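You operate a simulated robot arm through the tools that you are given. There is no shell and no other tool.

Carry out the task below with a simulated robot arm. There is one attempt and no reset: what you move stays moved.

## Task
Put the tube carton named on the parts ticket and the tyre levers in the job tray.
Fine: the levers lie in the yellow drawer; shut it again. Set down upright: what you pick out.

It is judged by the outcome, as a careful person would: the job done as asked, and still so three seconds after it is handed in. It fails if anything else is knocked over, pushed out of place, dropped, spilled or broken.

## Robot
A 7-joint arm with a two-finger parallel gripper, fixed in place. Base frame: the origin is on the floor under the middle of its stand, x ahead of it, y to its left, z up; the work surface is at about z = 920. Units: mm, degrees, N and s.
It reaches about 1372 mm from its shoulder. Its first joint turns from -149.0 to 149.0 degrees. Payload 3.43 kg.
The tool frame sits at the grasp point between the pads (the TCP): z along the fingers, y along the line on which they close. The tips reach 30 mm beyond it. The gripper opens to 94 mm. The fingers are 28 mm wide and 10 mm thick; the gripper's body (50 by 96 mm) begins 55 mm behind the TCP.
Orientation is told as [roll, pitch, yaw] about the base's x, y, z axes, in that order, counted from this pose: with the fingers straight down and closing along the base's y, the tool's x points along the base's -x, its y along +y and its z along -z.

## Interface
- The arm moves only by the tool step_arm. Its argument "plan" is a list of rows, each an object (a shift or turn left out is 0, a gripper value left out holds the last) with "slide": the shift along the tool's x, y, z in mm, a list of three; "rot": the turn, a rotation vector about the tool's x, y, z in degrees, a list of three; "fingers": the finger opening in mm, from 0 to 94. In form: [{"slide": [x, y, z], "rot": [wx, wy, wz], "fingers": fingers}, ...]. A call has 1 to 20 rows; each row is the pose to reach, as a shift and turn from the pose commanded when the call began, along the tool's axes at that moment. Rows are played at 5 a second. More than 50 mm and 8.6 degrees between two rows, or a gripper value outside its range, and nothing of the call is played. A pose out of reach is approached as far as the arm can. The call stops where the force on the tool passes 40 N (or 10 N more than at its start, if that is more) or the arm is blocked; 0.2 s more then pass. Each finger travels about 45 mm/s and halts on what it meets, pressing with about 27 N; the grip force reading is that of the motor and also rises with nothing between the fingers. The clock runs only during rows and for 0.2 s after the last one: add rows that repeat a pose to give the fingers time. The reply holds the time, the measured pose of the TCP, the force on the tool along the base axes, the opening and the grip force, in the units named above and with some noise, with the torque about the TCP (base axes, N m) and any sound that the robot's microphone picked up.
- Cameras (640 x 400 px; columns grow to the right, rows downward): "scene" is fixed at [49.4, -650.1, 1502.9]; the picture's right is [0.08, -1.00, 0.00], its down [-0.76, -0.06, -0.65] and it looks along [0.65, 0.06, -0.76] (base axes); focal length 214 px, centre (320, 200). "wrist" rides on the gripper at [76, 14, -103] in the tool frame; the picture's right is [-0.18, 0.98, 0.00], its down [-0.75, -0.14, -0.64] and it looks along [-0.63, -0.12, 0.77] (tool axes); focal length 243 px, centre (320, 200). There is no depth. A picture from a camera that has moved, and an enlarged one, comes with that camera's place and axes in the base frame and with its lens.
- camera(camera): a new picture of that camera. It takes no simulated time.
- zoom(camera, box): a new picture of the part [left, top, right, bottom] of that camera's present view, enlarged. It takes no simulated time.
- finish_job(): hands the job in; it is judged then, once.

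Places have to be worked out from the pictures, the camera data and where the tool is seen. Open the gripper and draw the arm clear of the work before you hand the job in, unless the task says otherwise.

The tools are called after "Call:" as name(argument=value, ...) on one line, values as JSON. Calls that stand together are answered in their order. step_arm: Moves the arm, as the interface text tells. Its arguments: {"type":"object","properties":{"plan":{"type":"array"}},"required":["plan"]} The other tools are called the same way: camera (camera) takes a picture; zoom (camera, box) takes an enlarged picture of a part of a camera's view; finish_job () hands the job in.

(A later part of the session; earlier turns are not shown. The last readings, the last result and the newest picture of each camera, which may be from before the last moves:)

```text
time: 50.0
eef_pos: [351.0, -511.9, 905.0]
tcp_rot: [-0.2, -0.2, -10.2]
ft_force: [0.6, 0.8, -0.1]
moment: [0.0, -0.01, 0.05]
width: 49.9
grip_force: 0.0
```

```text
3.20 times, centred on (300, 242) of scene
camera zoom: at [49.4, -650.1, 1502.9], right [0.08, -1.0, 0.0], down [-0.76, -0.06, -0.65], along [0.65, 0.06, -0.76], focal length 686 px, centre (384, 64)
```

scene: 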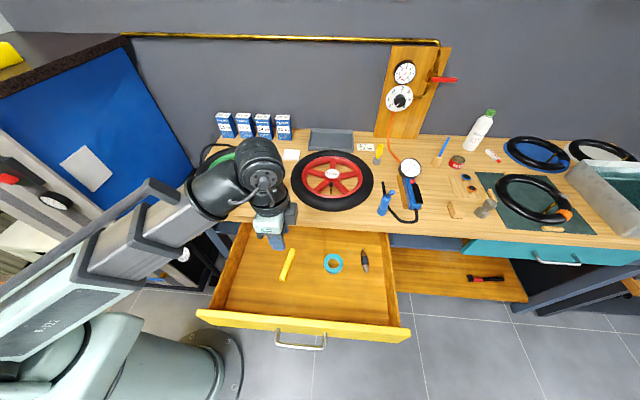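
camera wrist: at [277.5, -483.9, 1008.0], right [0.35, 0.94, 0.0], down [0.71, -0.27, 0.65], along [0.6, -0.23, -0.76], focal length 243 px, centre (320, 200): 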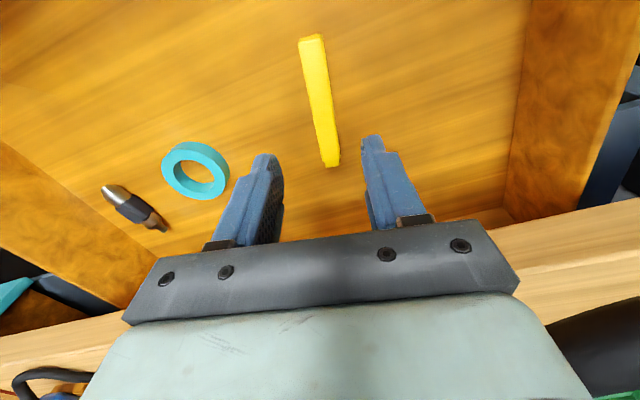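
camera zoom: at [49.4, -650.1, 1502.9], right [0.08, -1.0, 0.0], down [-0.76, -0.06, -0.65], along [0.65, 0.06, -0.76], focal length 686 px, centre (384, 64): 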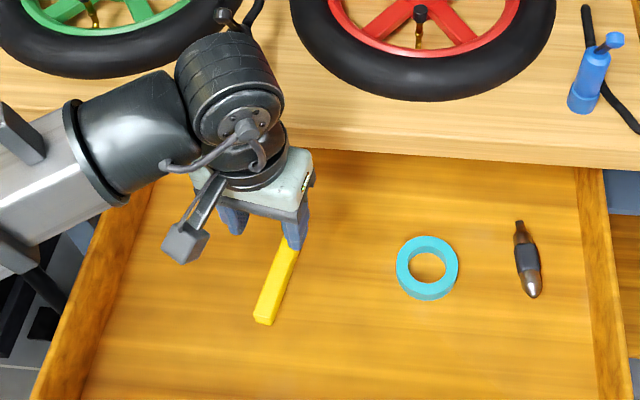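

Both views agree: lever top at z ≈ 797, centre (348, -508), axis -10.8°. I lower to tips just above the floor of the drawer.

Call:
step_arm(plan=[{"slide": [1.5, 1.5, 3], "rot": [0, 0, 0.3], "fingers": 44}, {"slide": [3.6, 3.3, 12], "rot": [0, 0, 0.6]}, {"slide": [3.6, 3.3, 24], "rot": [0, 0, 0.6]}, {"slide": [3.6, 3.3, 36], "rot": [0, 0, 0.6]}, {"slide": [3.6, 3.3, 48], "rot": [0, 0, 0.6]}, {"slide": [3.6, 3.3, 60], "rot": [0, 0, 0.6]}, {"slide": [3.6, 3.3, 70], "rot": [0, 0, 0.6]}, {"slide": [3.6, 3.3, 78], "rot": [0, 0, 0.6]}, {"slide": [3.6, 3.3, 84], "rot": [0, 0, 0.6]}, {"slide": [3.6, 3.3, 84], "rot": [0, 0, 0.6]}])

Call:
camera(camera="wrist")

Call:
zoom(camera="scene", box=[250, 210, 350, 272])

```text
time: 52.1
eef_pos: [347.9, -507.7, 822.0]
tcp_rot: [-0.2, -0.2, -10.8]
ft_force: [0.8, 0.6, 0.8]
moment: [0.01, 0.02, 0.02]
width: 43.9
grip_force: 0.0
```

```text
taken
camera wrist: at [274.8, -479.5, 924.8], right [0.36, 0.93, 0.0], down [0.71, -0.28, 0.65], along [0.6, -0.24, -0.76], focal length 243 px, centre (320, 200)
```

wrist: 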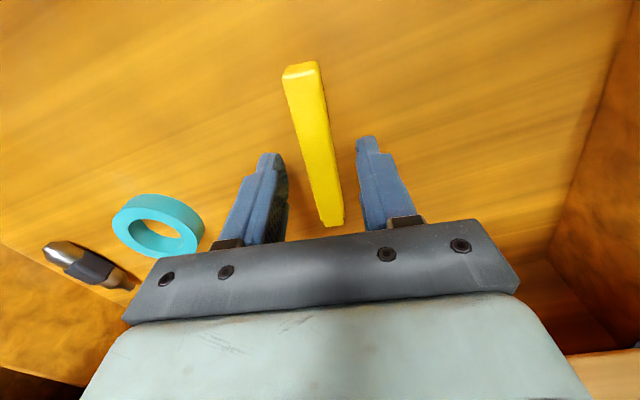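

```text
6.40 times, centred on (300, 241) of scene
camera zoom: at [49.4, -650.1, 1502.9], right [0.08, -1.0, 0.0], down [-0.76, -0.06, -0.65], along [0.65, 0.06, -0.76], focal length 1373 px, centre (448, -62)
```

zoom: 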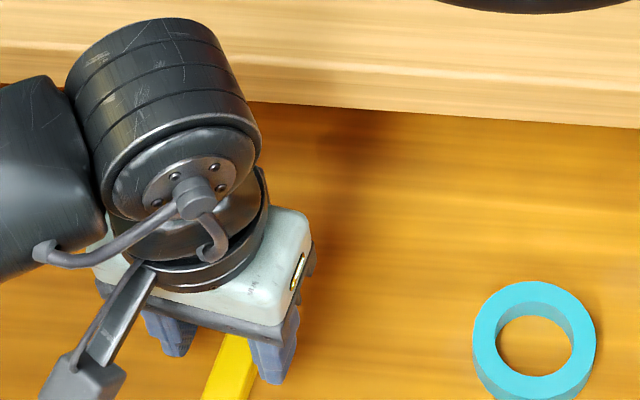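

The levers lie between the fingertips. I lower the last few millimetres slowly, feeling for the floor.

Call:
step_arm(plan=[{"slide": [0, 0, 1.5]}, {"slide": [0, 0, 3]}, {"slide": [0, 0, 4.5]}, {"slide": [0, 0, 5]}, {"slide": [0, 0, 5]}])

```text
time: 53.4
eef_pos: [350.1, -508.2, 816.7]
tcp_rot: [-0.2, -0.3, -10.7]
ft_force: [-0.4, 0.2, 0.2]
moment: [0.01, 0.04, 0.03]
width: 44.3
grip_force: 0.0
```

No contact yet (tips at about z 787); I go a bit lower in 1 mm steps.

Call:
step_arm(plan=[{"slide": [0, 0, 1]}, {"slide": [0, 0, 2]}, {"slide": [0, 0, 3]}, {"slide": [0, 0, 3]}])

Call:
camera(camera="wrist")

```text
time: 54.4
eef_pos: [348.8, -506.7, 814.0]
tcp_rot: [-0.3, -0.1, -10.6]
ft_force: [-0.1, 0.6, -0.1]
moment: [0.01, 0.0, 0.0]
width: 43.9
grip_force: 0.1
```

```text
taken
camera wrist: at [275.7, -479.1, 916.7], right [0.36, 0.93, 0.0], down [0.71, -0.28, 0.65], along [0.6, -0.24, -0.76], focal length 243 px, centre (320, 200)
```

wrist: 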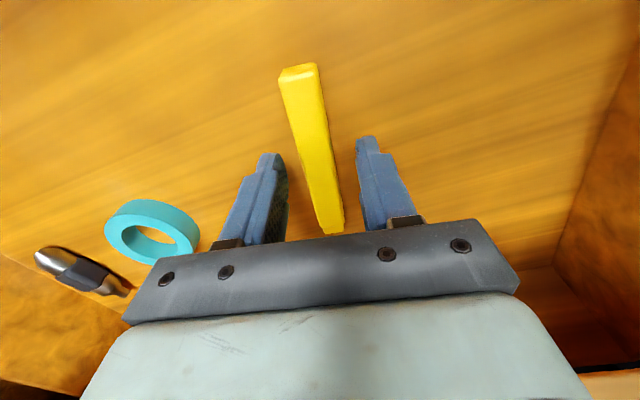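

Call:
step_arm(plan=[{"slide": [0, 0, 1]}, {"slide": [0, 0, 2]}, {"slide": [0, 0, 2]}])

```text
time: 55.1
eef_pos: [349.3, -508.0, 812.0]
tcp_rot: [-0.2, -0.2, -10.7]
ft_force: [0.1, -0.4, -0.5]
moment: [-0.03, -0.01, -0.01]
width: 44.0
grip_force: 0.0
```

Still free at tips z 782, overlapping most of the stack's height; two more millimetres, then I close.

Call:
step_arm(plan=[{"slide": [0, 0, 1]}, {"slide": [0, 0, 2]}, {"slide": [0, 0, 2]}])

```text
time: 56.0
eef_pos: [348.8, -507.4, 810.2]
tcp_rot: [-0.2, -0.3, -10.7]
ft_force: [-0.1, -0.8, -0.6]
moment: [0.01, -0.02, 0.03]
width: 43.8
grip_force: 0.0
```

Now I close on the levers.

Call:
step_arm(plan=[{"fingers": 34}, {"fingers": 24}, {"fingers": 16}, {"fingers": 10}, {"fingers": 10}, {"fingers": 10}])

Call:
camera(camera="wrist")

```text
time: 57.4
eef_pos: [348.8, -506.7, 809.5]
tcp_rot: [-0.2, -0.1, -10.7]
ft_force: [0.6, 0.4, -0.8]
moment: [0.02, -0.01, 0.02]
width: 18.6
grip_force: 26.8
```

```text
taken
camera wrist: at [275.1, -479.2, 913.2], right [0.36, 0.93, 0.0], down [0.71, -0.28, 0.65], along [0.6, -0.24, -0.76], focal length 243 px, centre (320, 200)
```

wrist: 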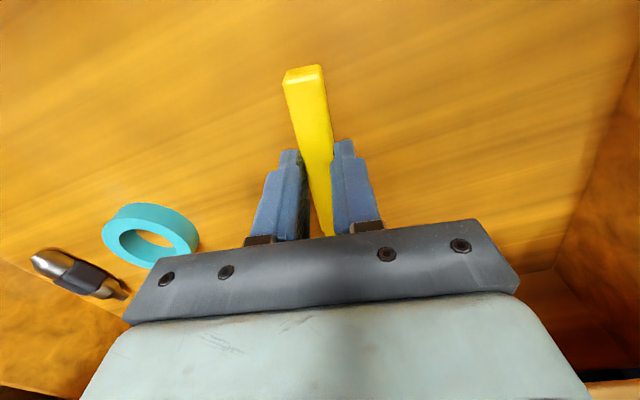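

Gripped at 18.6 mm with 27 N. I lift slowly and check that the whole stack comes along.

Call:
step_arm(plan=[{"slide": [0, 0, -2]}, {"slide": [0, 0, -8]}, {"slide": [0, 0, -18]}, {"slide": [0, 0, -30]}, {"slide": [0, 0, -42]}, {"slide": [0, 0, -54]}, {"slide": [0, 0, -64]}, {"slide": [0, 0, -70]}, {"slide": [0, 0, -70]}])

Call:
camera(camera="wrist")

Call:
zoom(camera="scene", box=[220, 180, 380, 280])

```text
time: 59.4
eef_pos: [347.3, -506.5, 880.0]
tcp_rot: [-0.1, -0.2, -10.6]
ft_force: [0.3, -0.3, -0.8]
moment: [0.04, 0.03, -0.01]
width: 19.0
grip_force: 26.9
```

```text
taken
camera wrist: at [274.2, -478.7, 983.1], right [0.36, 0.93, 0.0], down [0.71, -0.28, 0.65], along [0.6, -0.24, -0.76], focal length 243 px, centre (320, 200)
```

wrist: 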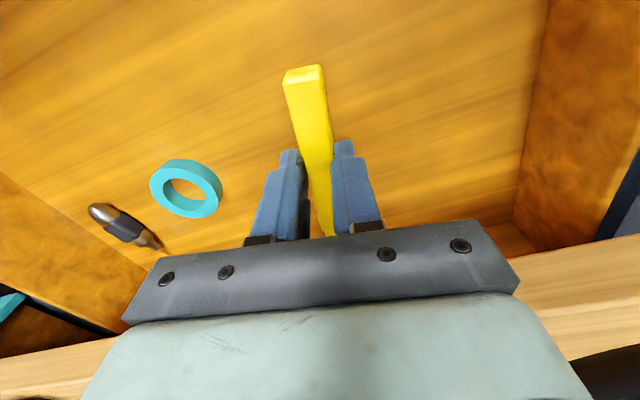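

```text
4.00 times, centred on (300, 230) of scene
camera zoom: at [49.4, -650.1, 1502.9], right [0.08, -1.0, 0.0], down [-0.76, -0.06, -0.65], along [0.65, 0.06, -0.76], focal length 858 px, centre (400, 80)
```

zoom: 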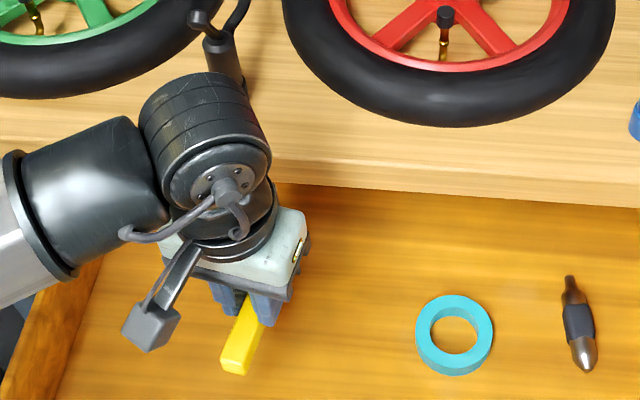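

The stack is firmly held and lifted clear. I raise it to about z 1080 and start carrying it toward the tray, turning yaw back toward 0.

Call:
step_arm(plan=[{"slide": [0, 0, -4]}, {"slide": [0, 0, -16]}, {"slide": [0, 0, -36]}, {"slide": [0, 0, -58]}, {"slide": [0, 0, -80]}, {"slide": [0, 0, -102]}, {"slide": [0, 0, -124]}, {"slide": [0, 0, -146]}, {"slide": [-4, 0, -166]}, {"slide": [-14, -1.6, -182], "rot": [0, 0, -0.5]}, {"slide": [-28, -3.2, -194], "rot": [0, 0, -1.5]}, {"slide": [-46, -5.3, -200], "rot": [0, 0, -2.5]}, {"slide": [-66, -7.7, -200], "rot": [0, 0, -3.5]}, {"slide": [-86, -10, -200], "rot": [0, 0, -4.5]}, {"slide": [-106, -12.4, -200], "rot": [0, 0, -5.5]}, {"slide": [-126, -14.7, -200], "rot": [0, 0, -6.5]}, {"slide": [-146, -17, -200], "rot": [0, 0, -7.5]}, {"slide": [-164, -19.2, -200], "rot": [0, 0, -8.5]}, {"slide": [-176, -20.6, -200], "rot": [0, 0, -9.5]}, {"slide": [-180, -21, -200], "rot": [0, 0, -10.4]}])

```text
time: 63.5
eef_pos: [521.0, -560.9, 1081.1]
tcp_rot: [-0.2, -0.2, -0.3]
ft_force: [0.5, 0.1, -1.2]
moment: [0.01, 0.02, 0.01]
width: 18.9
grip_force: 26.7
```

Next I carry on to just short of the tray and take a fresh look at it.

Call:
step_arm(plan=[{"slide": [-4, -1, 0]}, {"slide": [-16, -5, 0]}, {"slide": [-36, -11, 0]}, {"slide": [-58, -17, 0]}, {"slide": [-80, -24, 0]}, {"slide": [-102, -30, 0]}, {"slide": [-124, -37, 0]}, {"slide": [-146, -44, 0]}, {"slide": [-168, -50, 0]}, {"slide": [-190, -57, 0]}, {"slide": [-210, -63, 0]}, {"slide": [-228, -68, 0]}, {"slide": [-238, -71, 0]}, {"slide": [-240, -72, 0]}, {"slide": [-240, -72, 0]}])

Call:
camera(camera="wrist")

Call:
camera(camera="scene")

```text
time: 66.8
eef_pos: [760.9, -634.6, 1082.1]
tcp_rot: [-0.2, -0.2, -0.3]
ft_force: [0.3, 0.2, 0.2]
moment: [0.01, 0.01, 0.0]
width: 18.7
grip_force: 27.0
```

```text
taken
camera wrist: at [683.2, -619.4, 1184.6], right [0.19, 0.98, 0.0], down [0.75, -0.14, 0.65], along [0.63, -0.12, -0.76], focal length 243 px, centre (320, 200)
```

wrist: 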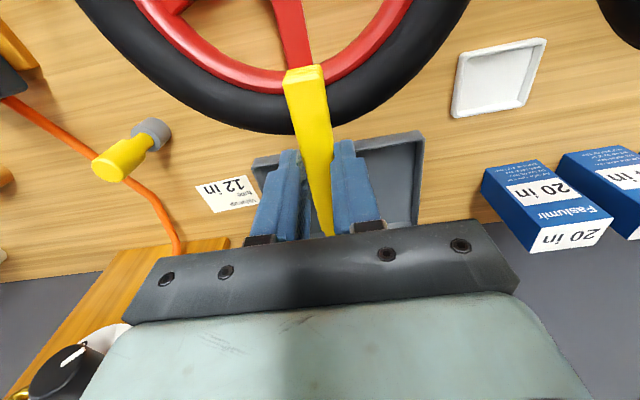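

```text
taken
```

scene: 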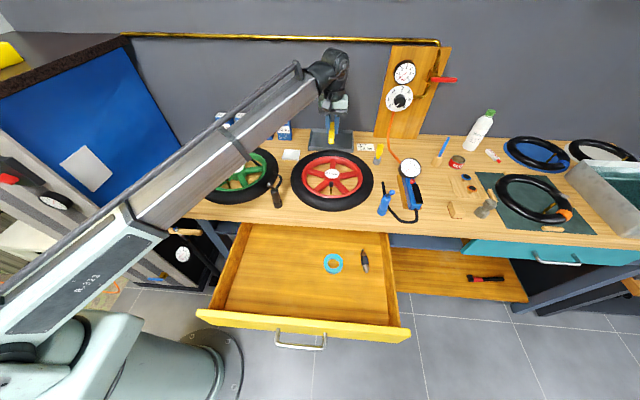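

The levers are in hand and the tray is right ahead. I zoom for the tray's rim and floor.

Call:
zoom(camera="wrist", box=[190, 110, 450, 250])

Call:
zoom(camera="scene", box=[270, 80, 430, 180])

```text
2.46 times, centred on (320, 180) of wrist
camera zoom: at [683.2, -619.4, 1184.6], right [0.19, 0.98, 0.0], down [0.75, -0.14, 0.65], along [0.63, -0.12, -0.76], focal length 597 px, centre (320, 249)
```

zoom: 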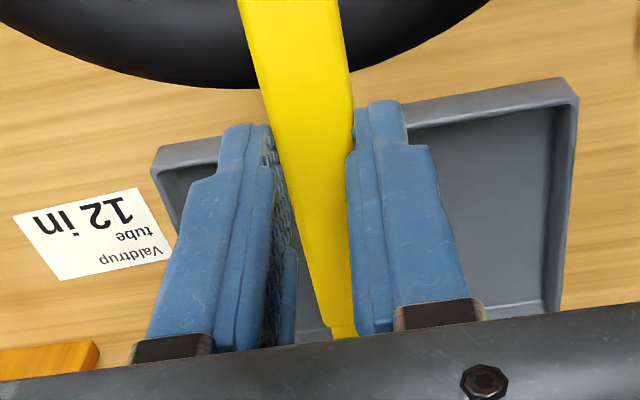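

```text
4.00 times, centred on (350, 130) of scene
camera zoom: at [49.4, -650.1, 1502.9], right [0.08, -1.0, 0.0], down [-0.76, -0.06, -0.65], along [0.65, 0.06, -0.76], focal length 858 px, centre (200, 480)
```

zoom: 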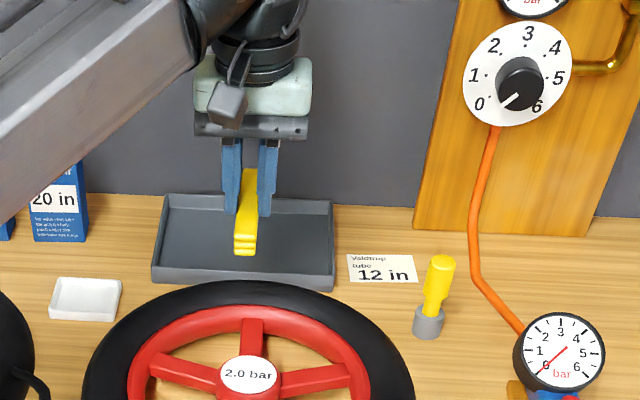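

Tray outer footprint is about x 821–960, y -732…-529. I carry the levers to (889, -674), over the tray's right part, and lower to z 1000.

Call:
step_arm(plan=[{"slide": [-4, -1, 0]}, {"slide": [-16, -5, 2]}, {"slide": [-34, -10, 8]}, {"slide": [-52, -16, 18]}, {"slide": [-70, -22, 30]}, {"slide": [-88, -28, 42]}, {"slide": [-104, -33, 54]}, {"slide": [-118, -37, 66]}, {"slide": [-126, -39, 76]}, {"slide": [-128, -39.5, 82]}, {"slide": [-128, -39.5, 82]}])

Call:
zoom(camera="scene", box=[280, 80, 400, 170])

Call:
camera(camera="wrist")

```text
time: 69.2
eef_pos: [888.4, -673.2, 1001.2]
tcp_rot: [-0.2, -0.2, -0.2]
ft_force: [0.1, -0.8, -0.9]
moment: [0.01, 0.01, -0.01]
width: 18.9
grip_force: 26.7
```

```text
4.44 times, centred on (340, 125) of scene
camera zoom: at [49.4, -650.1, 1502.9], right [0.08, -1.0, 0.0], down [-0.76, -0.06, -0.65], along [0.65, 0.06, -0.76], focal length 953 px, centre (231, 533)
```

zoom: 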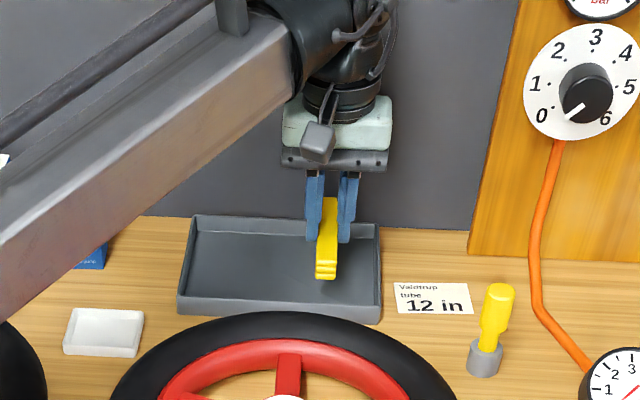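

```text
taken
camera wrist: at [810.6, -659.4, 1103.4], right [0.19, 0.98, 0.0], down [0.75, -0.14, 0.65], along [0.63, -0.12, -0.76], focal length 243 px, centre (320, 200)
```

wrist: 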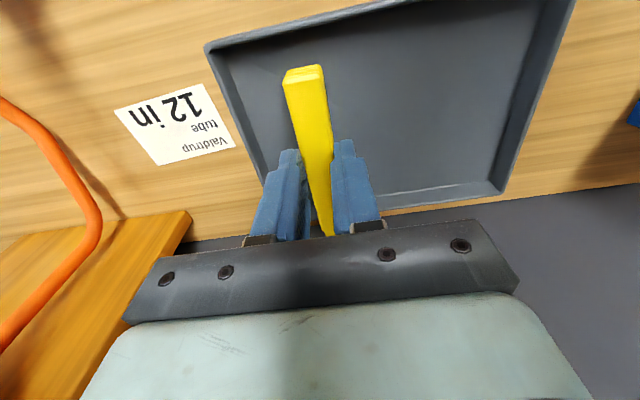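

The levers are over the tray's right part, well inside the rims. I lower to near the floor.

Call:
step_arm(plan=[{"slide": [-2, 0, 3]}, {"slide": [-2, 0, 11]}, {"slide": [-2, 0, 20]}, {"slide": [-2, 0, 28]}, {"slide": [-2, 0, 35]}, {"slide": [-2, 0, 39]}, {"slide": [-2, 0, 41]}, {"slide": [-2, 0, 41]}])

Call:
zoom(camera="scene", box=[290, 100, 390, 165])

```text
time: 71.0
eef_pos: [889.8, -675.4, 960.3]
tcp_rot: [-0.3, -0.4, -0.3]
ft_force: [2.1, -3.2, 21.1]
moment: [-0.04, -0.08, -0.01]
width: 18.9
grip_force: 27.3
```

```text
6.15 times, centred on (340, 132) of scene
camera zoom: at [49.4, -650.1, 1502.9], right [0.08, -1.0, 0.0], down [-0.76, -0.06, -0.65], along [0.65, 0.06, -0.76], focal length 1320 px, centre (197, 615)
```

zoom: 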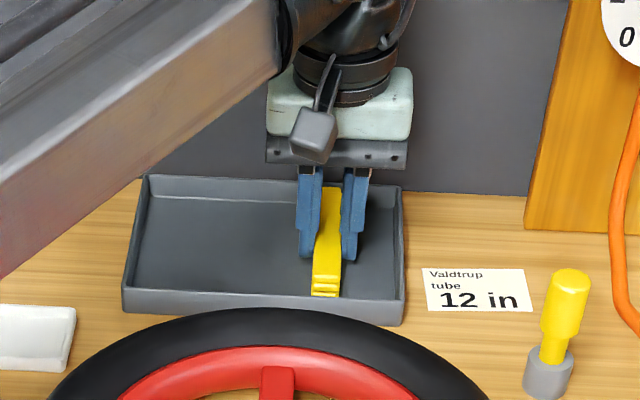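

Contact: 21 N upward, so the stack is on the tray floor. I ease up 1.5 mm and open the fingers.

Call:
step_arm(plan=[{"slide": [0, 0, -1]}, {"slide": [0, 0, -1.5]}, {"slide": [0, 0, -1.5], "fingers": 24}, {"slide": [0, 0, -1.5], "fingers": 34}, {"slide": [0, 0, -1.5], "fingers": 40}, {"slide": [0, 0, -1.5], "fingers": 40}])

Call:
camera(camera="wrist")

Call:
zoom(camera="scene", box=[290, 100, 390, 165])

```text
time: 72.3
eef_pos: [890.5, -673.8, 961.3]
tcp_rot: [-0.2, -0.3, -0.3]
ft_force: [-0.3, -0.6, 0.6]
moment: [-0.05, 0.02, 0.02]
width: 40.0
grip_force: 0.1
```

```text
taken
camera wrist: at [813.1, -659.9, 1063.8], right [0.19, 0.98, 0.0], down [0.75, -0.14, 0.65], along [0.63, -0.12, -0.76], focal length 243 px, centre (320, 200)
```

wrist: 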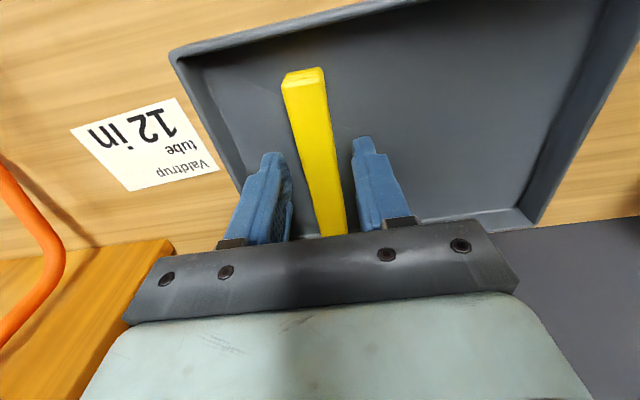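

```text
6.15 times, centred on (340, 132) of scene
camera zoom: at [49.4, -650.1, 1502.9], right [0.08, -1.0, 0.0], down [-0.76, -0.06, -0.65], along [0.65, 0.06, -0.76], focal length 1320 px, centre (197, 615)
```

zoom: 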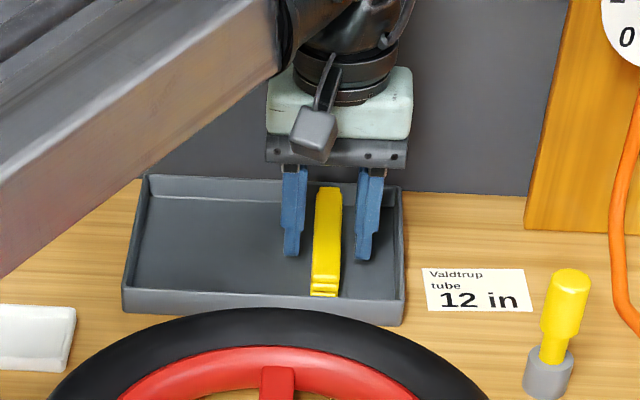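

The levers lie flat in the tray's right part, released. I raise the hand straight up out of the tray and open wider for the carton.

Call:
step_arm(plan=[{"slide": [0, 0, -3]}, {"slide": [0, 0, -12]}, {"slide": [0, 0, -26]}, {"slide": [0, 0, -44]}, {"slide": [0, 0, -62]}, {"slide": [0, 0, -80], "fingers": 60}, {"slide": [1, 0, -98], "fingers": 80}, {"slide": [4, 0, -116]}, {"slide": [10, 0, -132]}, {"slide": [18, 0, -144]}, {"slide": [26, 0, -149]}, {"slide": [30, 0, -150]}, {"slide": [30, 0, -150]}])

Call:
camera(camera="wrist")

```text
time: 75.2
eef_pos: [860.1, -674.6, 1111.0]
tcp_rot: [-0.2, -0.2, -0.3]
ft_force: [0.0, -0.4, -0.6]
moment: [-0.01, 0.02, 0.0]
width: 79.8
grip_force: 0.0
```

```text
taken
camera wrist: at [782.6, -659.2, 1213.9], right [0.19, 0.98, 0.0], down [0.75, -0.14, 0.65], along [0.63, -0.12, -0.76], focal length 243 px, centre (320, 200)
```

wrist: 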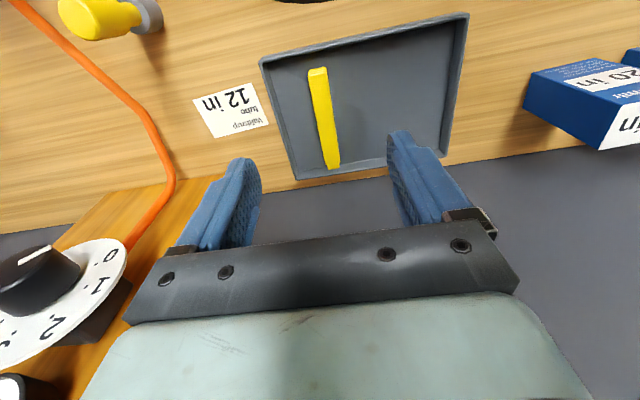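

The levers and tray look good, with plenty of room on the tray's left. Now I travel toward the carton row at z 1115, tilting the hand 20° so the wrist stays off the pipe.

Call:
step_arm(plan=[{"slide": [0, 4, 0], "rot": [0, 0, 0]}, {"slide": [0, 15, 0], "rot": [0, 0, 0]}, {"slide": [1, 35, 0], "rot": [0, 0, 0]}, {"slide": [2, 58, 0], "rot": [0, 0, 0]}, {"slide": [3, 82, 0], "rot": [0, -1, 0]}, {"slide": [4, 106, 0], "rot": [0, -2.5, 0]}, {"slide": [5, 130, 0], "rot": [0, -4, 0]}, {"slide": [6, 154, 0], "rot": [0, -5.5, 0]}, {"slide": [7, 178, 0], "rot": [0, -7, 0]}, {"slide": [8, 202, 0], "rot": [0, -8.5, 0]}, {"slide": [9, 226, 0], "rot": [0, -10, 0]}, {"slide": [10, 250, 0], "rot": [0, -11.5, 0]}, {"slide": [10, 274, 0], "rot": [0, -13, 0]}, {"slide": [10, 298, 0], "rot": [0, -14.5, 0]}, {"slide": [10, 322, 0], "rot": [0, -16, 0]}, {"slide": [10, 346, 0], "rot": [0, -17.5, 0]}, {"slide": [10, 370, 0], "rot": [0, -18.5, 0]}, {"slide": [10, 394, 0], "rot": [0, -19.5, 0]}, {"slide": [10, 412, 0], "rot": [0, -20, 0]}, {"slide": [10, 418, 0], "rot": [0, -20, 0]}])

Call:
camera(camera="wrist")

Call:
camera(camera="scene")

```text
time: 79.3
eef_pos: [853.0, -254.4, 1109.4]
tcp_rot: [-0.2, -20.2, -0.3]
ft_force: [-0.2, -0.5, 0.4]
moment: [0.01, -0.01, -0.02]
width: 80.0
grip_force: 0.1
```

```text
taken
camera wrist: at [744.3, -240.2, 1180.0], right [0.18, 0.98, 0.06], down [0.48, -0.14, 0.86], along [0.86, -0.12, -0.5], focal length 243 px, centre (320, 200)
```

wrist: 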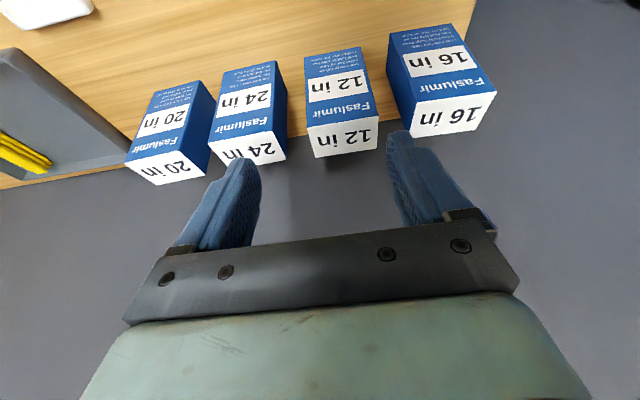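

```text
taken
```

scene: 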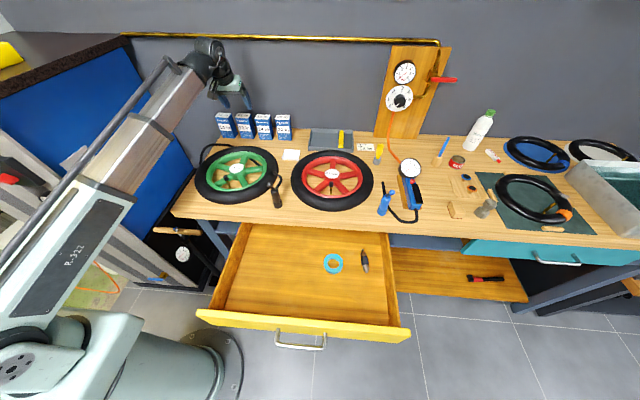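

Reached with 20° tilt and the whole row is in view. I zoom in on the 12 in carton and neighbours.

Call:
zoom(camera="wrist", box=[195, 15, 435, 175])

```text
2.50 times, centred on (315, 95) of wrist
camera zoom: at [744.3, -240.2, 1180.0], right [0.18, 0.98, 0.06], down [0.48, -0.14, 0.86], along [0.86, -0.12, -0.5], focal length 606 px, centre (332, 462)
```

zoom: 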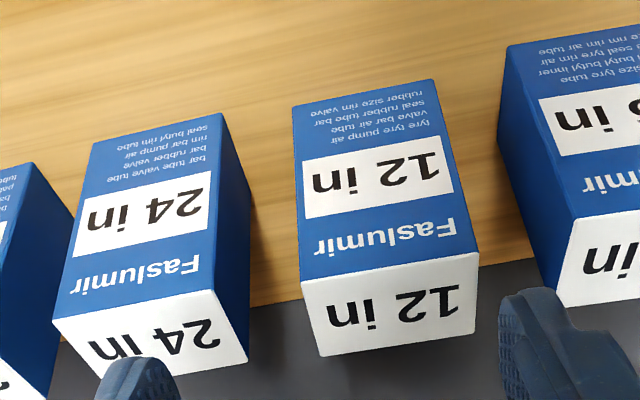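

The 12 in carton measures x 889–929, y -267…-207, top z 1024; the neighbours' faces are at y -178 and -296, so an 80 mm opening leaves ~9 mm each side. I move over it at z 1085.

Call:
step_arm(plan=[{"slide": [-3, 1, 3]}, {"slide": [-10, 4, 10]}, {"slide": [-19, 8, 18]}, {"slide": [-28, 12, 27]}, {"slide": [-36, 15.5, 35]}, {"slide": [-40.5, 17.3, 40]}, {"slide": [-41.5, 17.7, 40.8]}, {"slide": [-41.5, 17.7, 40.8]}])

Call:
camera(camera="wrist")

Call:
zoom(camera="scene", box=[190, 30, 310, 150])

```text
time: 81.2
eef_pos: [905.7, -238.8, 1084.2]
tcp_rot: [-0.2, -20.2, -0.3]
ft_force: [-0.1, -0.3, 0.1]
moment: [0.0, -0.05, 0.03]
width: 80.0
grip_force: 0.2
```

```text
taken
camera wrist: at [797.4, -223.8, 1155.9], right [0.18, 0.98, 0.06], down [0.48, -0.14, 0.86], along [0.86, -0.12, -0.5], focal length 243 px, centre (320, 200)
```

wrist: 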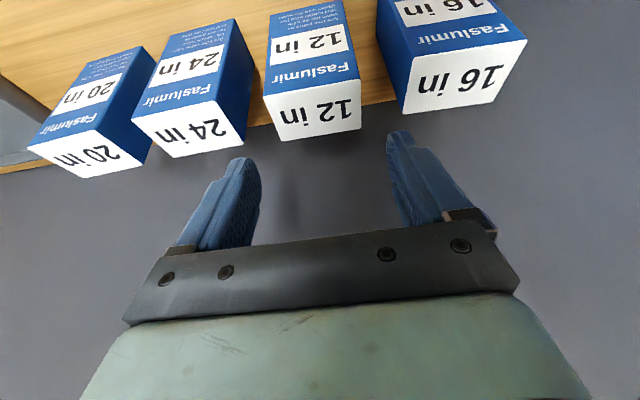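

```text
3.33 times, centred on (250, 90) of scene
camera zoom: at [49.4, -650.1, 1502.9], right [0.08, -1.0, 0.0], down [-0.76, -0.06, -0.65], along [0.65, 0.06, -0.76], focal length 715 px, centre (553, 567)
```

zoom: 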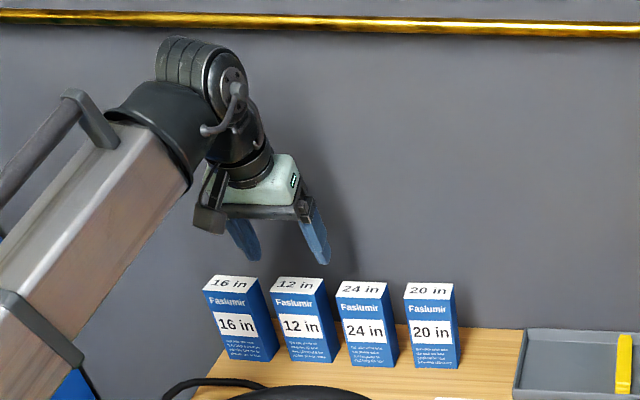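

The gripper is centred over the carton (its centre y ≈ -237.5). I descend vertically 100 mm so the fingers go down the two gaps.

Call:
step_arm(plan=[{"slide": [1, 0.5, 2.8]}, {"slide": [3.5, 1, 9.4]}, {"slide": [6.9, 1, 18.8]}, {"slide": [10.4, 1, 28.2]}, {"slide": [13.8, 1, 37.6]}, {"slide": [17.3, 1, 47]}, {"slide": [20.7, 1, 56.3]}, {"slide": [24.2, 1, 65.7]}, {"slide": [27.6, 1, 75.1]}, {"slide": [31.1, 1, 84.5]}, {"slide": [33.5, 1, 91.5]}, {"slide": [34.5, 1, 93.9]}, {"slide": [34.5, 1, 93.9]}])

Call:
camera(camera="wrist")

Call:
zoom(camera="scene", box=[200, 70, 310, 150])

```text
time: 84.0
eef_pos: [906.6, -238.4, 984.3]
tcp_rot: [-0.3, -20.2, -0.2]
ft_force: [-0.3, 0.2, 0.2]
moment: [-0.04, 0.03, -0.02]
width: 80.1
grip_force: 0.0
```

```text
taken
camera wrist: at [798.0, -223.1, 1056.1], right [0.18, 0.98, 0.06], down [0.48, -0.14, 0.86], along [0.86, -0.12, -0.5], focal length 243 px, centre (320, 200)
```

wrist: 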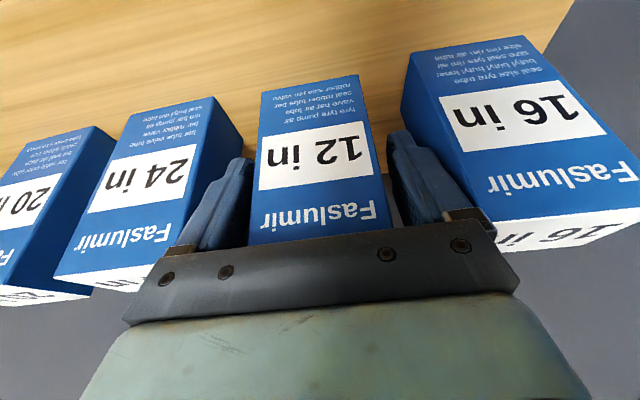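

```text
5.00 times, centred on (255, 110) of scene
camera zoom: at [49.4, -650.1, 1502.9], right [0.08, -1.0, 0.0], down [-0.76, -0.06, -0.65], along [0.65, 0.06, -0.76], focal length 1072 px, centre (645, 650)
```

zoom: 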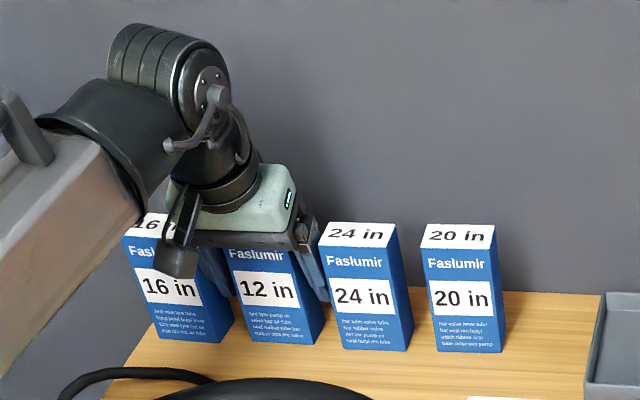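

The fingers stand in both gaps, no contact force. I close on the carton.

Call:
step_arm(plan=[{"fingers": 74}, {"fingers": 68}, {"fingers": 62}, {"fingers": 56}, {"fingers": 50}, {"fingers": 50}, {"fingers": 50}])

Call:
camera(camera="wrist")

```text
time: 85.5
eef_pos: [905.8, -237.8, 986.6]
tcp_rot: [-0.2, -20.2, -0.2]
ft_force: [-0.2, 0.7, 0.7]
moment: [0.06, 0.0, -0.04]
width: 64.0
grip_force: 27.4
```

```text
taken
camera wrist: at [798.0, -223.0, 1056.3], right [0.18, 0.98, 0.06], down [0.48, -0.14, 0.86], along [0.86, -0.12, -0.5], focal length 243 px, centre (320, 200)
```

wrist: 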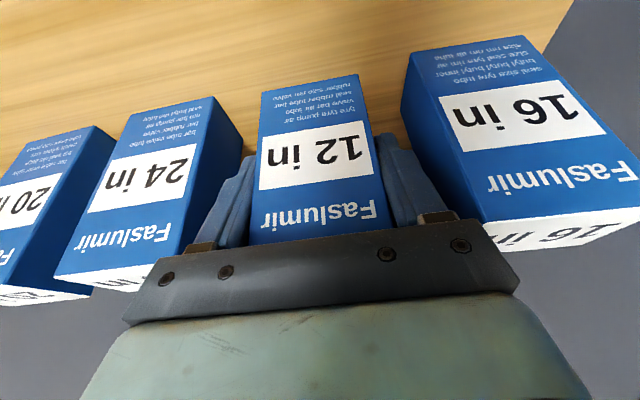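

Held at 64 mm with 27 N, carton undisturbed. I lift it straight up, slowly at first.

Call:
step_arm(plan=[{"slide": [-0.7, 0, -1.9]}, {"slide": [-2.8, 0, -7.5]}, {"slide": [-6.2, 0, -16.9]}, {"slide": [-10.4, 0, -28.2]}, {"slide": [-15.5, 0, -42.2]}, {"slide": [-20.7, 0, -56.3]}, {"slide": [-25.9, 0, -70.4]}, {"slide": [-31.1, 0, -84.5]}, {"slide": [-36.3, 0, -98.5]}, {"slide": [-41.4, 0, -112.6]}, {"slide": [-44.9, 0, -122]}, {"slide": [-46.6, 0, -126.7]}, {"slide": [-46.6, 0, -126.7]}])

Call:
camera(camera="wrist")

Call:
zoom(camera="scene", box=[200, 50, 320, 150])

```text
time: 88.3
eef_pos: [905.8, -237.0, 1119.9]
tcp_rot: [-0.2, -20.1, -0.3]
ft_force: [0.6, -0.2, -1.2]
moment: [0.01, 0.01, -0.02]
width: 64.0
grip_force: 27.0
```

```text
taken
camera wrist: at [797.9, -222.7, 1190.4], right [0.18, 0.98, 0.06], down [0.48, -0.14, 0.86], along [0.86, -0.12, -0.5], focal length 243 px, centre (320, 200)
```

wrist: 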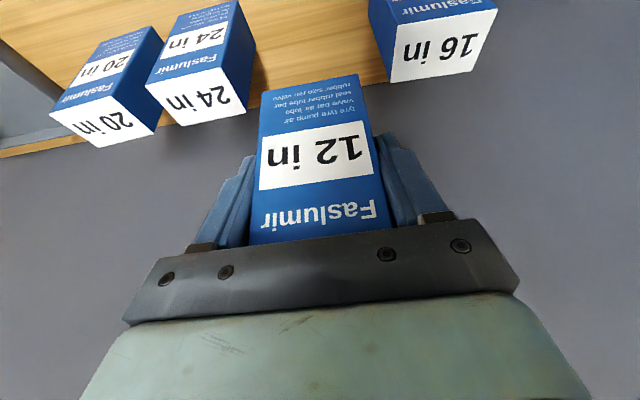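

```text
4.00 times, centred on (260, 100) of scene
camera zoom: at [49.4, -650.1, 1502.9], right [0.08, -1.0, 0.0], down [-0.76, -0.06, -0.65], along [0.65, 0.06, -0.76], focal length 858 px, centre (560, 600)
```

zoom: 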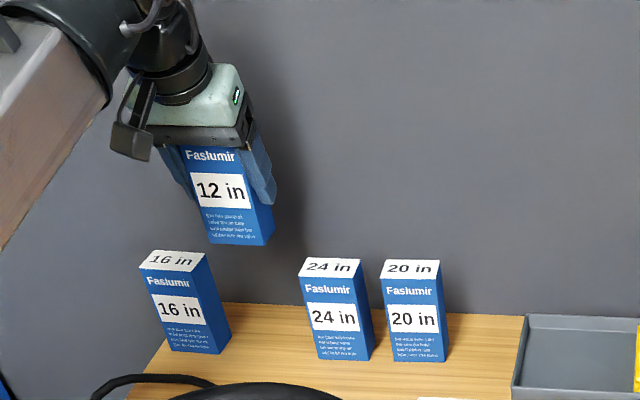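

The carton is up, upright, and the neighbours stand untouched. I carry it sideways to above the tray's left part.

Call:
step_arm(plan=[{"slide": [0.1, -3, 0]}, {"slide": [0.5, -11, -0.2]}, {"slide": [1, -24, -0.4]}, {"slide": [2, -42, -0.7]}, {"slide": [3, -62, -1]}, {"slide": [4, -82, -1.4]}, {"slide": [5, -102, -1.8]}, {"slide": [6, -124, -2.2]}, {"slide": [7, -146, -2.5]}, {"slide": [8, -168, -2.9]}, {"slide": [9, -190, -3.3]}, {"slide": [10, -212, -3.7]}, {"slide": [11, -234, -4]}, {"slide": [12, -256, -4.4]}, {"slide": [13, -278, -4.8]}, {"slide": [14, -300, -5.1]}, {"slide": [15, -320, -5.5]}, {"slide": [15, -338, -5.5]}, {"slide": [15, -348, -5.5]}, {"slide": [15, -351, -5.5]}])

Call:
camera(camera="wrist")

Call:
zoom(camera="scene", box=[260, 60, 400, 170])

```text
time: 92.5
eef_pos: [887.3, -588.0, 1120.8]
tcp_rot: [-0.1, -20.3, -0.3]
ft_force: [0.1, 0.0, -1.3]
moment: [-0.01, 0.0, -0.03]
width: 64.2
grip_force: 27.0
```

```text
taken
camera wrist: at [779.6, -573.6, 1191.7], right [0.18, 0.98, 0.06], down [0.48, -0.14, 0.86], along [0.86, -0.12, -0.5], focal length 243 px, centre (320, 200)
```

wrist: 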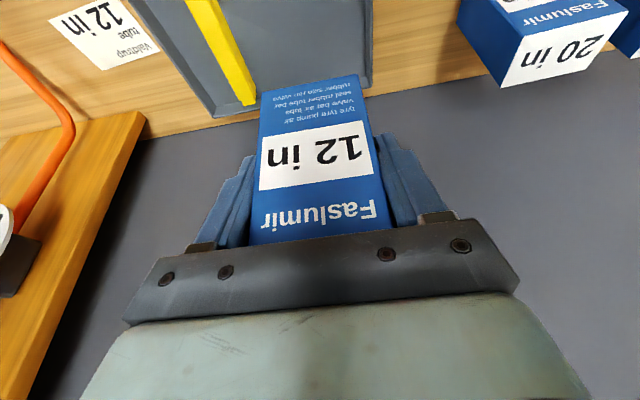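

```text
3.64 times, centred on (330, 115) of scene
camera zoom: at [49.4, -650.1, 1502.9], right [0.08, -1.0, 0.0], down [-0.76, -0.06, -0.65], along [0.65, 0.06, -0.76], focal length 780 px, centre (284, 509)
```

zoom: 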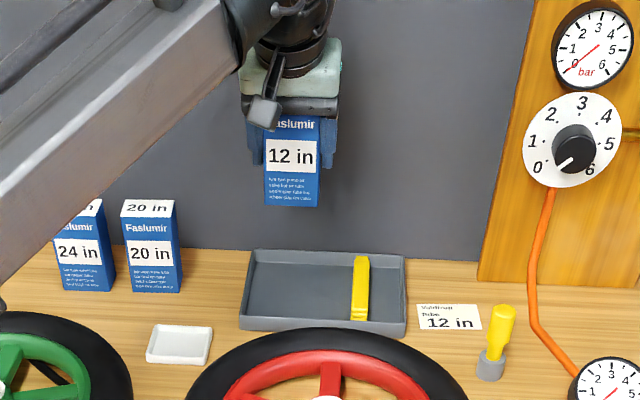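

The carton hangs above the tray's empty left part. I lower it vertically to just above the floor.

Call:
step_arm(plan=[{"slide": [0.6, 0, 2]}, {"slide": [2.8, 0, 8]}, {"slide": [6.3, 0, 18]}, {"slide": [10.4, 0, 30]}, {"slide": [14.6, 0, 42]}, {"slide": [18.8, 0, 54]}, {"slide": [22.9, 0, 66]}, {"slide": [27.1, 0, 78]}, {"slide": [31.3, 0, 90]}, {"slide": [34.8, 0, 100]}, {"slide": [36.5, 0, 105]}, {"slide": [36.8, 0, 105.8]}, {"slide": [36.8, 0, 105.8]}])

Call:
camera(camera="wrist")

Call:
zoom(camera="scene", box=[270, 90, 390, 170])

```text
time: 95.3
eef_pos: [888.4, -588.6, 1009.7]
tcp_rot: [-0.2, -20.3, -0.2]
ft_force: [0.0, 0.3, -1.0]
moment: [-0.01, -0.01, 0.0]
width: 63.8
grip_force: 26.9
```

```text
taken
camera wrist: at [781.1, -574.3, 1080.2], right [0.18, 0.98, 0.06], down [0.48, -0.14, 0.86], along [0.86, -0.12, -0.5], focal length 243 px, centre (320, 200)
```

wrist: 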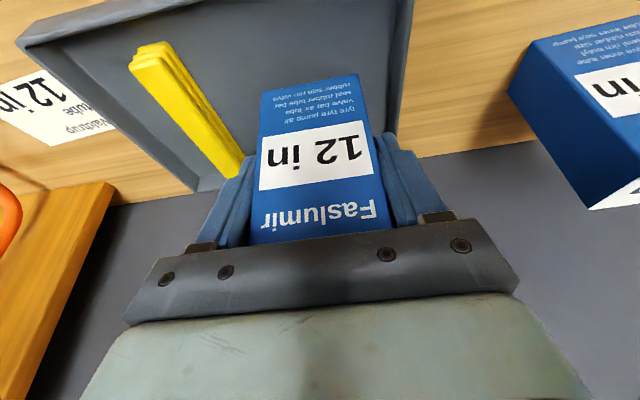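

```text
5.00 times, centred on (330, 130) of scene
camera zoom: at [49.4, -650.1, 1502.9], right [0.08, -1.0, 0.0], down [-0.76, -0.06, -0.65], along [0.65, 0.06, -0.76], focal length 1072 px, centre (270, 550)
```

zoom: 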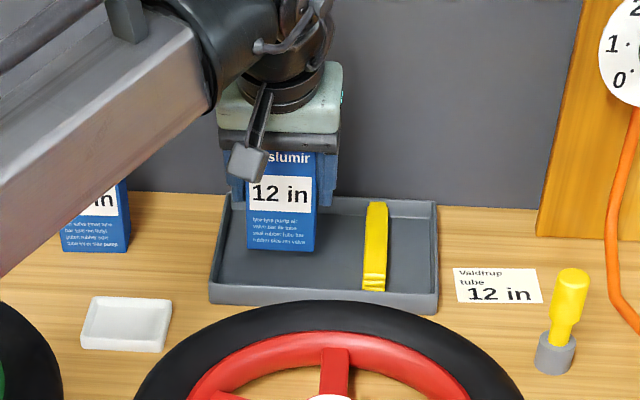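

The carton is well inside the tray, clear of levers and rims. I lower another 16 mm gently, then feel for the floor.

Call:
step_arm(plan=[{"slide": [0.7, 0, 1.9]}, {"slide": [2.1, 0, 5.6]}, {"slide": [3.5, 0, 9.4]}, {"slide": [4.8, 0, 13.1]}, {"slide": [5.5, 0, 15]}, {"slide": [5.5, 0, 15]}])

```text
time: 96.8
eef_pos: [890.3, -589.1, 993.6]
tcp_rot: [-0.2, -20.1, -0.3]
ft_force: [-0.4, 0.5, -0.8]
moment: [0.01, -0.04, 0.01]
width: 63.9
grip_force: 27.1
```

No contact yet. I go down in 1 mm steps.

Call:
step_arm(plan=[{"slide": [0.35, 0, 0.94]}, {"slide": [0.69, 0, 1.88]}, {"slide": [1.04, 0, 2.82]}, {"slide": [1.04, 0, 2.82]}])

```text
time: 97.8
eef_pos: [889.0, -588.7, 990.7]
tcp_rot: [-0.2, -20.2, -0.2]
ft_force: [-0.1, -0.7, -1.2]
moment: [0.01, -0.02, -0.01]
width: 63.9
grip_force: 27.3
```

Call:
step_arm(plan=[{"slide": [0.35, 0, 0.94]}, {"slide": [0.69, 0, 1.88]}, {"slide": [0.69, 0, 1.88]}])

```text
time: 98.5
eef_pos: [889.8, -588.6, 990.3]
tcp_rot: [-0.4, -20.3, -0.3]
ft_force: [-1.6, -1.8, 13.5]
moment: [0.29, 0.18, 0.05]
width: 63.9
grip_force: 26.9
```

Contact at 13.5 N: the carton is on the tray floor. I ease up a hair and open the fingers to 78 mm.

Call:
step_arm(plan=[{"slide": [-0.2, 0, -0.6]}, {"slide": [-0.35, 0, -0.9]}, {"slide": [-0.35, 0, -0.9], "fingers": 68}, {"slide": [-0.35, 0, -0.9], "fingers": 73}, {"slide": [-0.35, 0, -0.9], "fingers": 78}, {"slide": [-0.35, 0, -0.9], "fingers": 78}])

Call:
camera(camera="wrist")

Call:
zoom(camera="scene", box=[270, 90, 390, 170])

```text
time: 100.0
eef_pos: [889.6, -588.8, 989.5]
tcp_rot: [-0.2, -20.1, -0.2]
ft_force: [0.1, -0.9, -0.6]
moment: [0.01, 0.02, -0.01]
width: 78.1
grip_force: 0.1
```

```text
taken
camera wrist: at [781.3, -573.6, 1060.5], right [0.18, 0.98, 0.06], down [0.48, -0.14, 0.86], along [0.86, -0.12, -0.5], focal length 243 px, centre (320, 200)
```

wrist: 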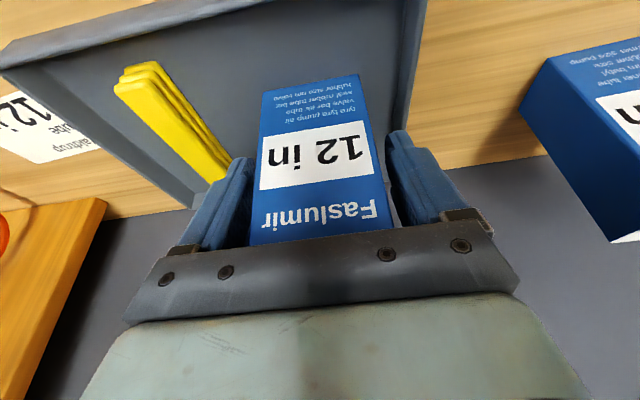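

```text
5.00 times, centred on (330, 130) of scene
camera zoom: at [49.4, -650.1, 1502.9], right [0.08, -1.0, 0.0], down [-0.76, -0.06, -0.65], along [0.65, 0.06, -0.76], focal length 1072 px, centre (270, 550)
```

zoom: 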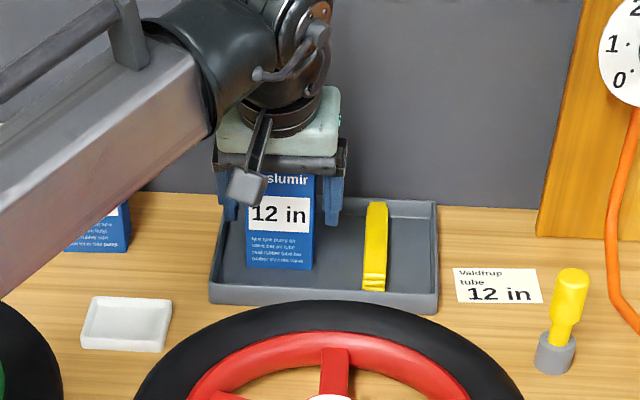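

The carton stands upright in the tray. I lift the hand straight up clear of it.

Call:
step_arm(plan=[{"slide": [-0.7, 0, -1.9]}, {"slide": [-2.8, 0, -7.5]}, {"slide": [-6.2, 0, -16.9]}, {"slide": [-11, 0, -30]}, {"slide": [-16.6, 0, -45]}, {"slide": [-22.1, 0, -60]}, {"slide": [-27.6, 0, -75]}, {"slide": [-33.1, 0, -90]}, {"slide": [-38, 0, -103]}, {"slide": [-41, 0, -111]}, {"slide": [-41.4, 0, -112.6]}])

Call:
camera(camera="wrist")

Call:
zoom(camera="scene", box=[200, 80, 400, 190])

```text
time: 102.3
eef_pos: [889.9, -590.0, 1109.3]
tcp_rot: [-0.2, -20.2, -0.2]
ft_force: [0.7, 0.2, 0.0]
moment: [0.06, 0.01, -0.04]
width: 78.0
grip_force: 0.1
```

```text
taken
camera wrist: at [781.7, -574.7, 1181.2], right [0.18, 0.98, 0.06], down [0.48, -0.14, 0.86], along [0.86, -0.12, -0.5], focal length 243 px, centre (320, 200)
```

wrist: 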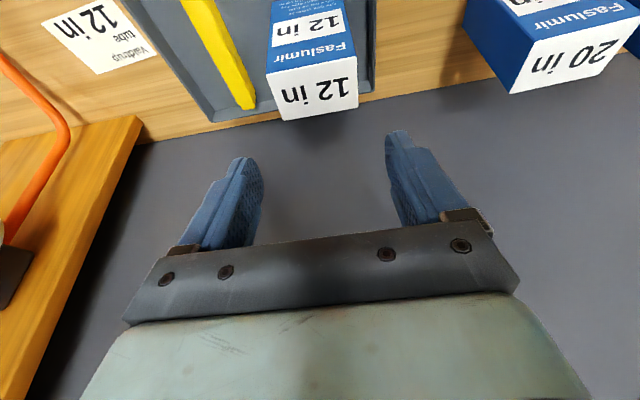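

```text
3.20 times, centred on (300, 135) of scene
camera zoom: at [49.4, -650.1, 1502.9], right [0.08, -1.0, 0.0], down [-0.76, -0.06, -0.65], along [0.65, 0.06, -0.76], focal length 686 px, centre (384, 408)
```

zoom: 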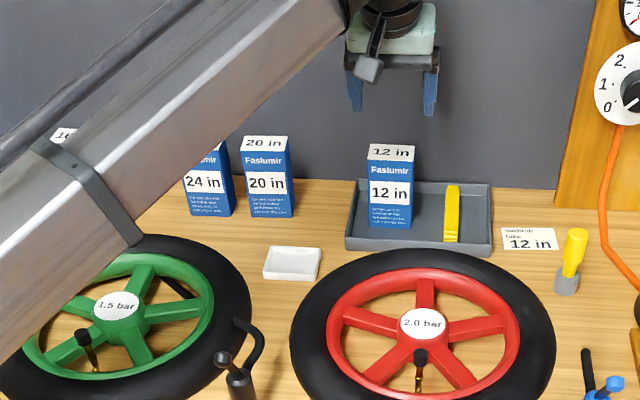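

Both items are in the tray and everything else looks in place. Now I go back for the drawer: first retreat over the bench and untilt.

Call:
step_arm(plan=[{"slide": [4, 0, -1], "rot": [0, 0.3, 0]}, {"slide": [14, 1, -4], "rot": [0, 1, 0]}, {"slide": [30, 2, -9], "rot": [0, 2, 0]}, {"slide": [48, 4, -14], "rot": [0, 3.5, 0]}, {"slide": [66, 5, -19], "rot": [0, 5, 0]}, {"slide": [84, 6, -24], "rot": [0, 6.5, 0]}, {"slide": [102, 8, -30], "rot": [0, 8, 0]}, {"slide": [120, 9, -35], "rot": [0, 9.5, 0]}, {"slide": [138, 10, -40], "rot": [0, 11, 0]}, {"slide": [156, 12, -45], "rot": [0, 12.5, 0]}, {"slide": [174, 13, -50], "rot": [0, 14, 0]}, {"slide": [192, 15, -56], "rot": [0, 15.5, 0]}, {"slide": [210, 16, -61], "rot": [0, 17, 0]}, {"slide": [228, 18, -66], "rot": [0, 18.5, 0]}, {"slide": [244, 19, -71], "rot": [0, 19.5, 0]}, {"slide": [256, 20, -74], "rot": [0, 20.2, 0]}, {"slide": [260, 20, -75.4], "rot": [0, 20.2, 0]}])

```text
time: 106.0
eef_pos: [618.8, -567.2, 1089.9]
tcp_rot: [-0.2, 0.0, -0.4]
ft_force: [0.6, 0.3, -0.8]
moment: [-0.01, -0.01, 0.0]
width: 78.1
grip_force: 0.0
```

Next I move back toward the drawer side while turning yaw to -90 and narrowing the fingers.

Call:
step_arm(plan=[{"slide": [3, 0, 0], "rot": [0, 0, 1]}, {"slide": [12, 1, 0], "rot": [0, 0, 4]}, {"slide": [26, 2, 0], "rot": [0, 0, 8]}, {"slide": [41, 3, 1], "rot": [0, 0, 12.5]}, {"slide": [56, 5, 1], "rot": [0, 0, 17]}, {"slide": [71, 6, 1], "rot": [0, 0, 21.5]}, {"slide": [86, 8, 2], "rot": [0, 0, 26]}, {"slide": [101, 9, 2], "rot": [0, 0, 30.5]}, {"slide": [116, 10, 2], "rot": [0, 0, 35]}, {"slide": [131, 11, 3], "rot": [0, 0, 39.5]}, {"slide": [146, 12, 3], "rot": [0, 0, 44]}, {"slide": [161, 14, 3], "rot": [0, 0, 48.5]}, {"slide": [176, 15, 3], "rot": [0, 0, 53]}, {"slide": [191, 16, 4], "rot": [0, 0, 57.5]}, {"slide": [206, 18, 4], "rot": [0, 0, 62], "fingers": 60}, {"slide": [221, 19, 4], "rot": [0, 0, 66.5], "fingers": 45}, {"slide": [236, 20, 5], "rot": [0, 0, 71], "fingers": 34}, {"slide": [250, 22, 5], "rot": [0, 0, 75.5]}, {"slide": [260, 23, 5], "rot": [0, 0, 79]}, {"slide": [263, 23, 5], "rot": [0, 0, 80]}])

```text
time: 110.2
eef_pos: [357.7, -541.6, 1086.0]
tcp_rot: [-0.1, -0.2, -80.3]
ft_force: [0.5, 0.8, 0.2]
moment: [-0.02, -0.01, 0.03]
width: 34.3
grip_force: 0.0
```

Call:
step_arm(plan=[{"slide": [0.4, -4, 0], "rot": [0, 0, 1]}, {"slide": [1.5, -15, 0], "rot": [0, 0, 3]}, {"slide": [3.2, -29, 0.5], "rot": [0, 0, 5.5]}, {"slide": [4.8, -43, 1], "rot": [0, 0, 8]}, {"slide": [6, -54, 1], "rot": [0, 0, 9.5]}, {"slide": [6.4, -57.4, 1], "rot": [0, 0, 9.7]}, {"slide": [6.4, -57.4, 1], "rot": [0, 0, 9.7]}])

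```text
time: 111.8
eef_pos: [299.6, -545.3, 1083.6]
tcp_rot: [0.0, -0.2, -90.0]
ft_force: [-0.1, -0.5, -0.4]
moment: [-0.01, -0.01, 0.02]
width: 34.2
grip_force: 0.1
```

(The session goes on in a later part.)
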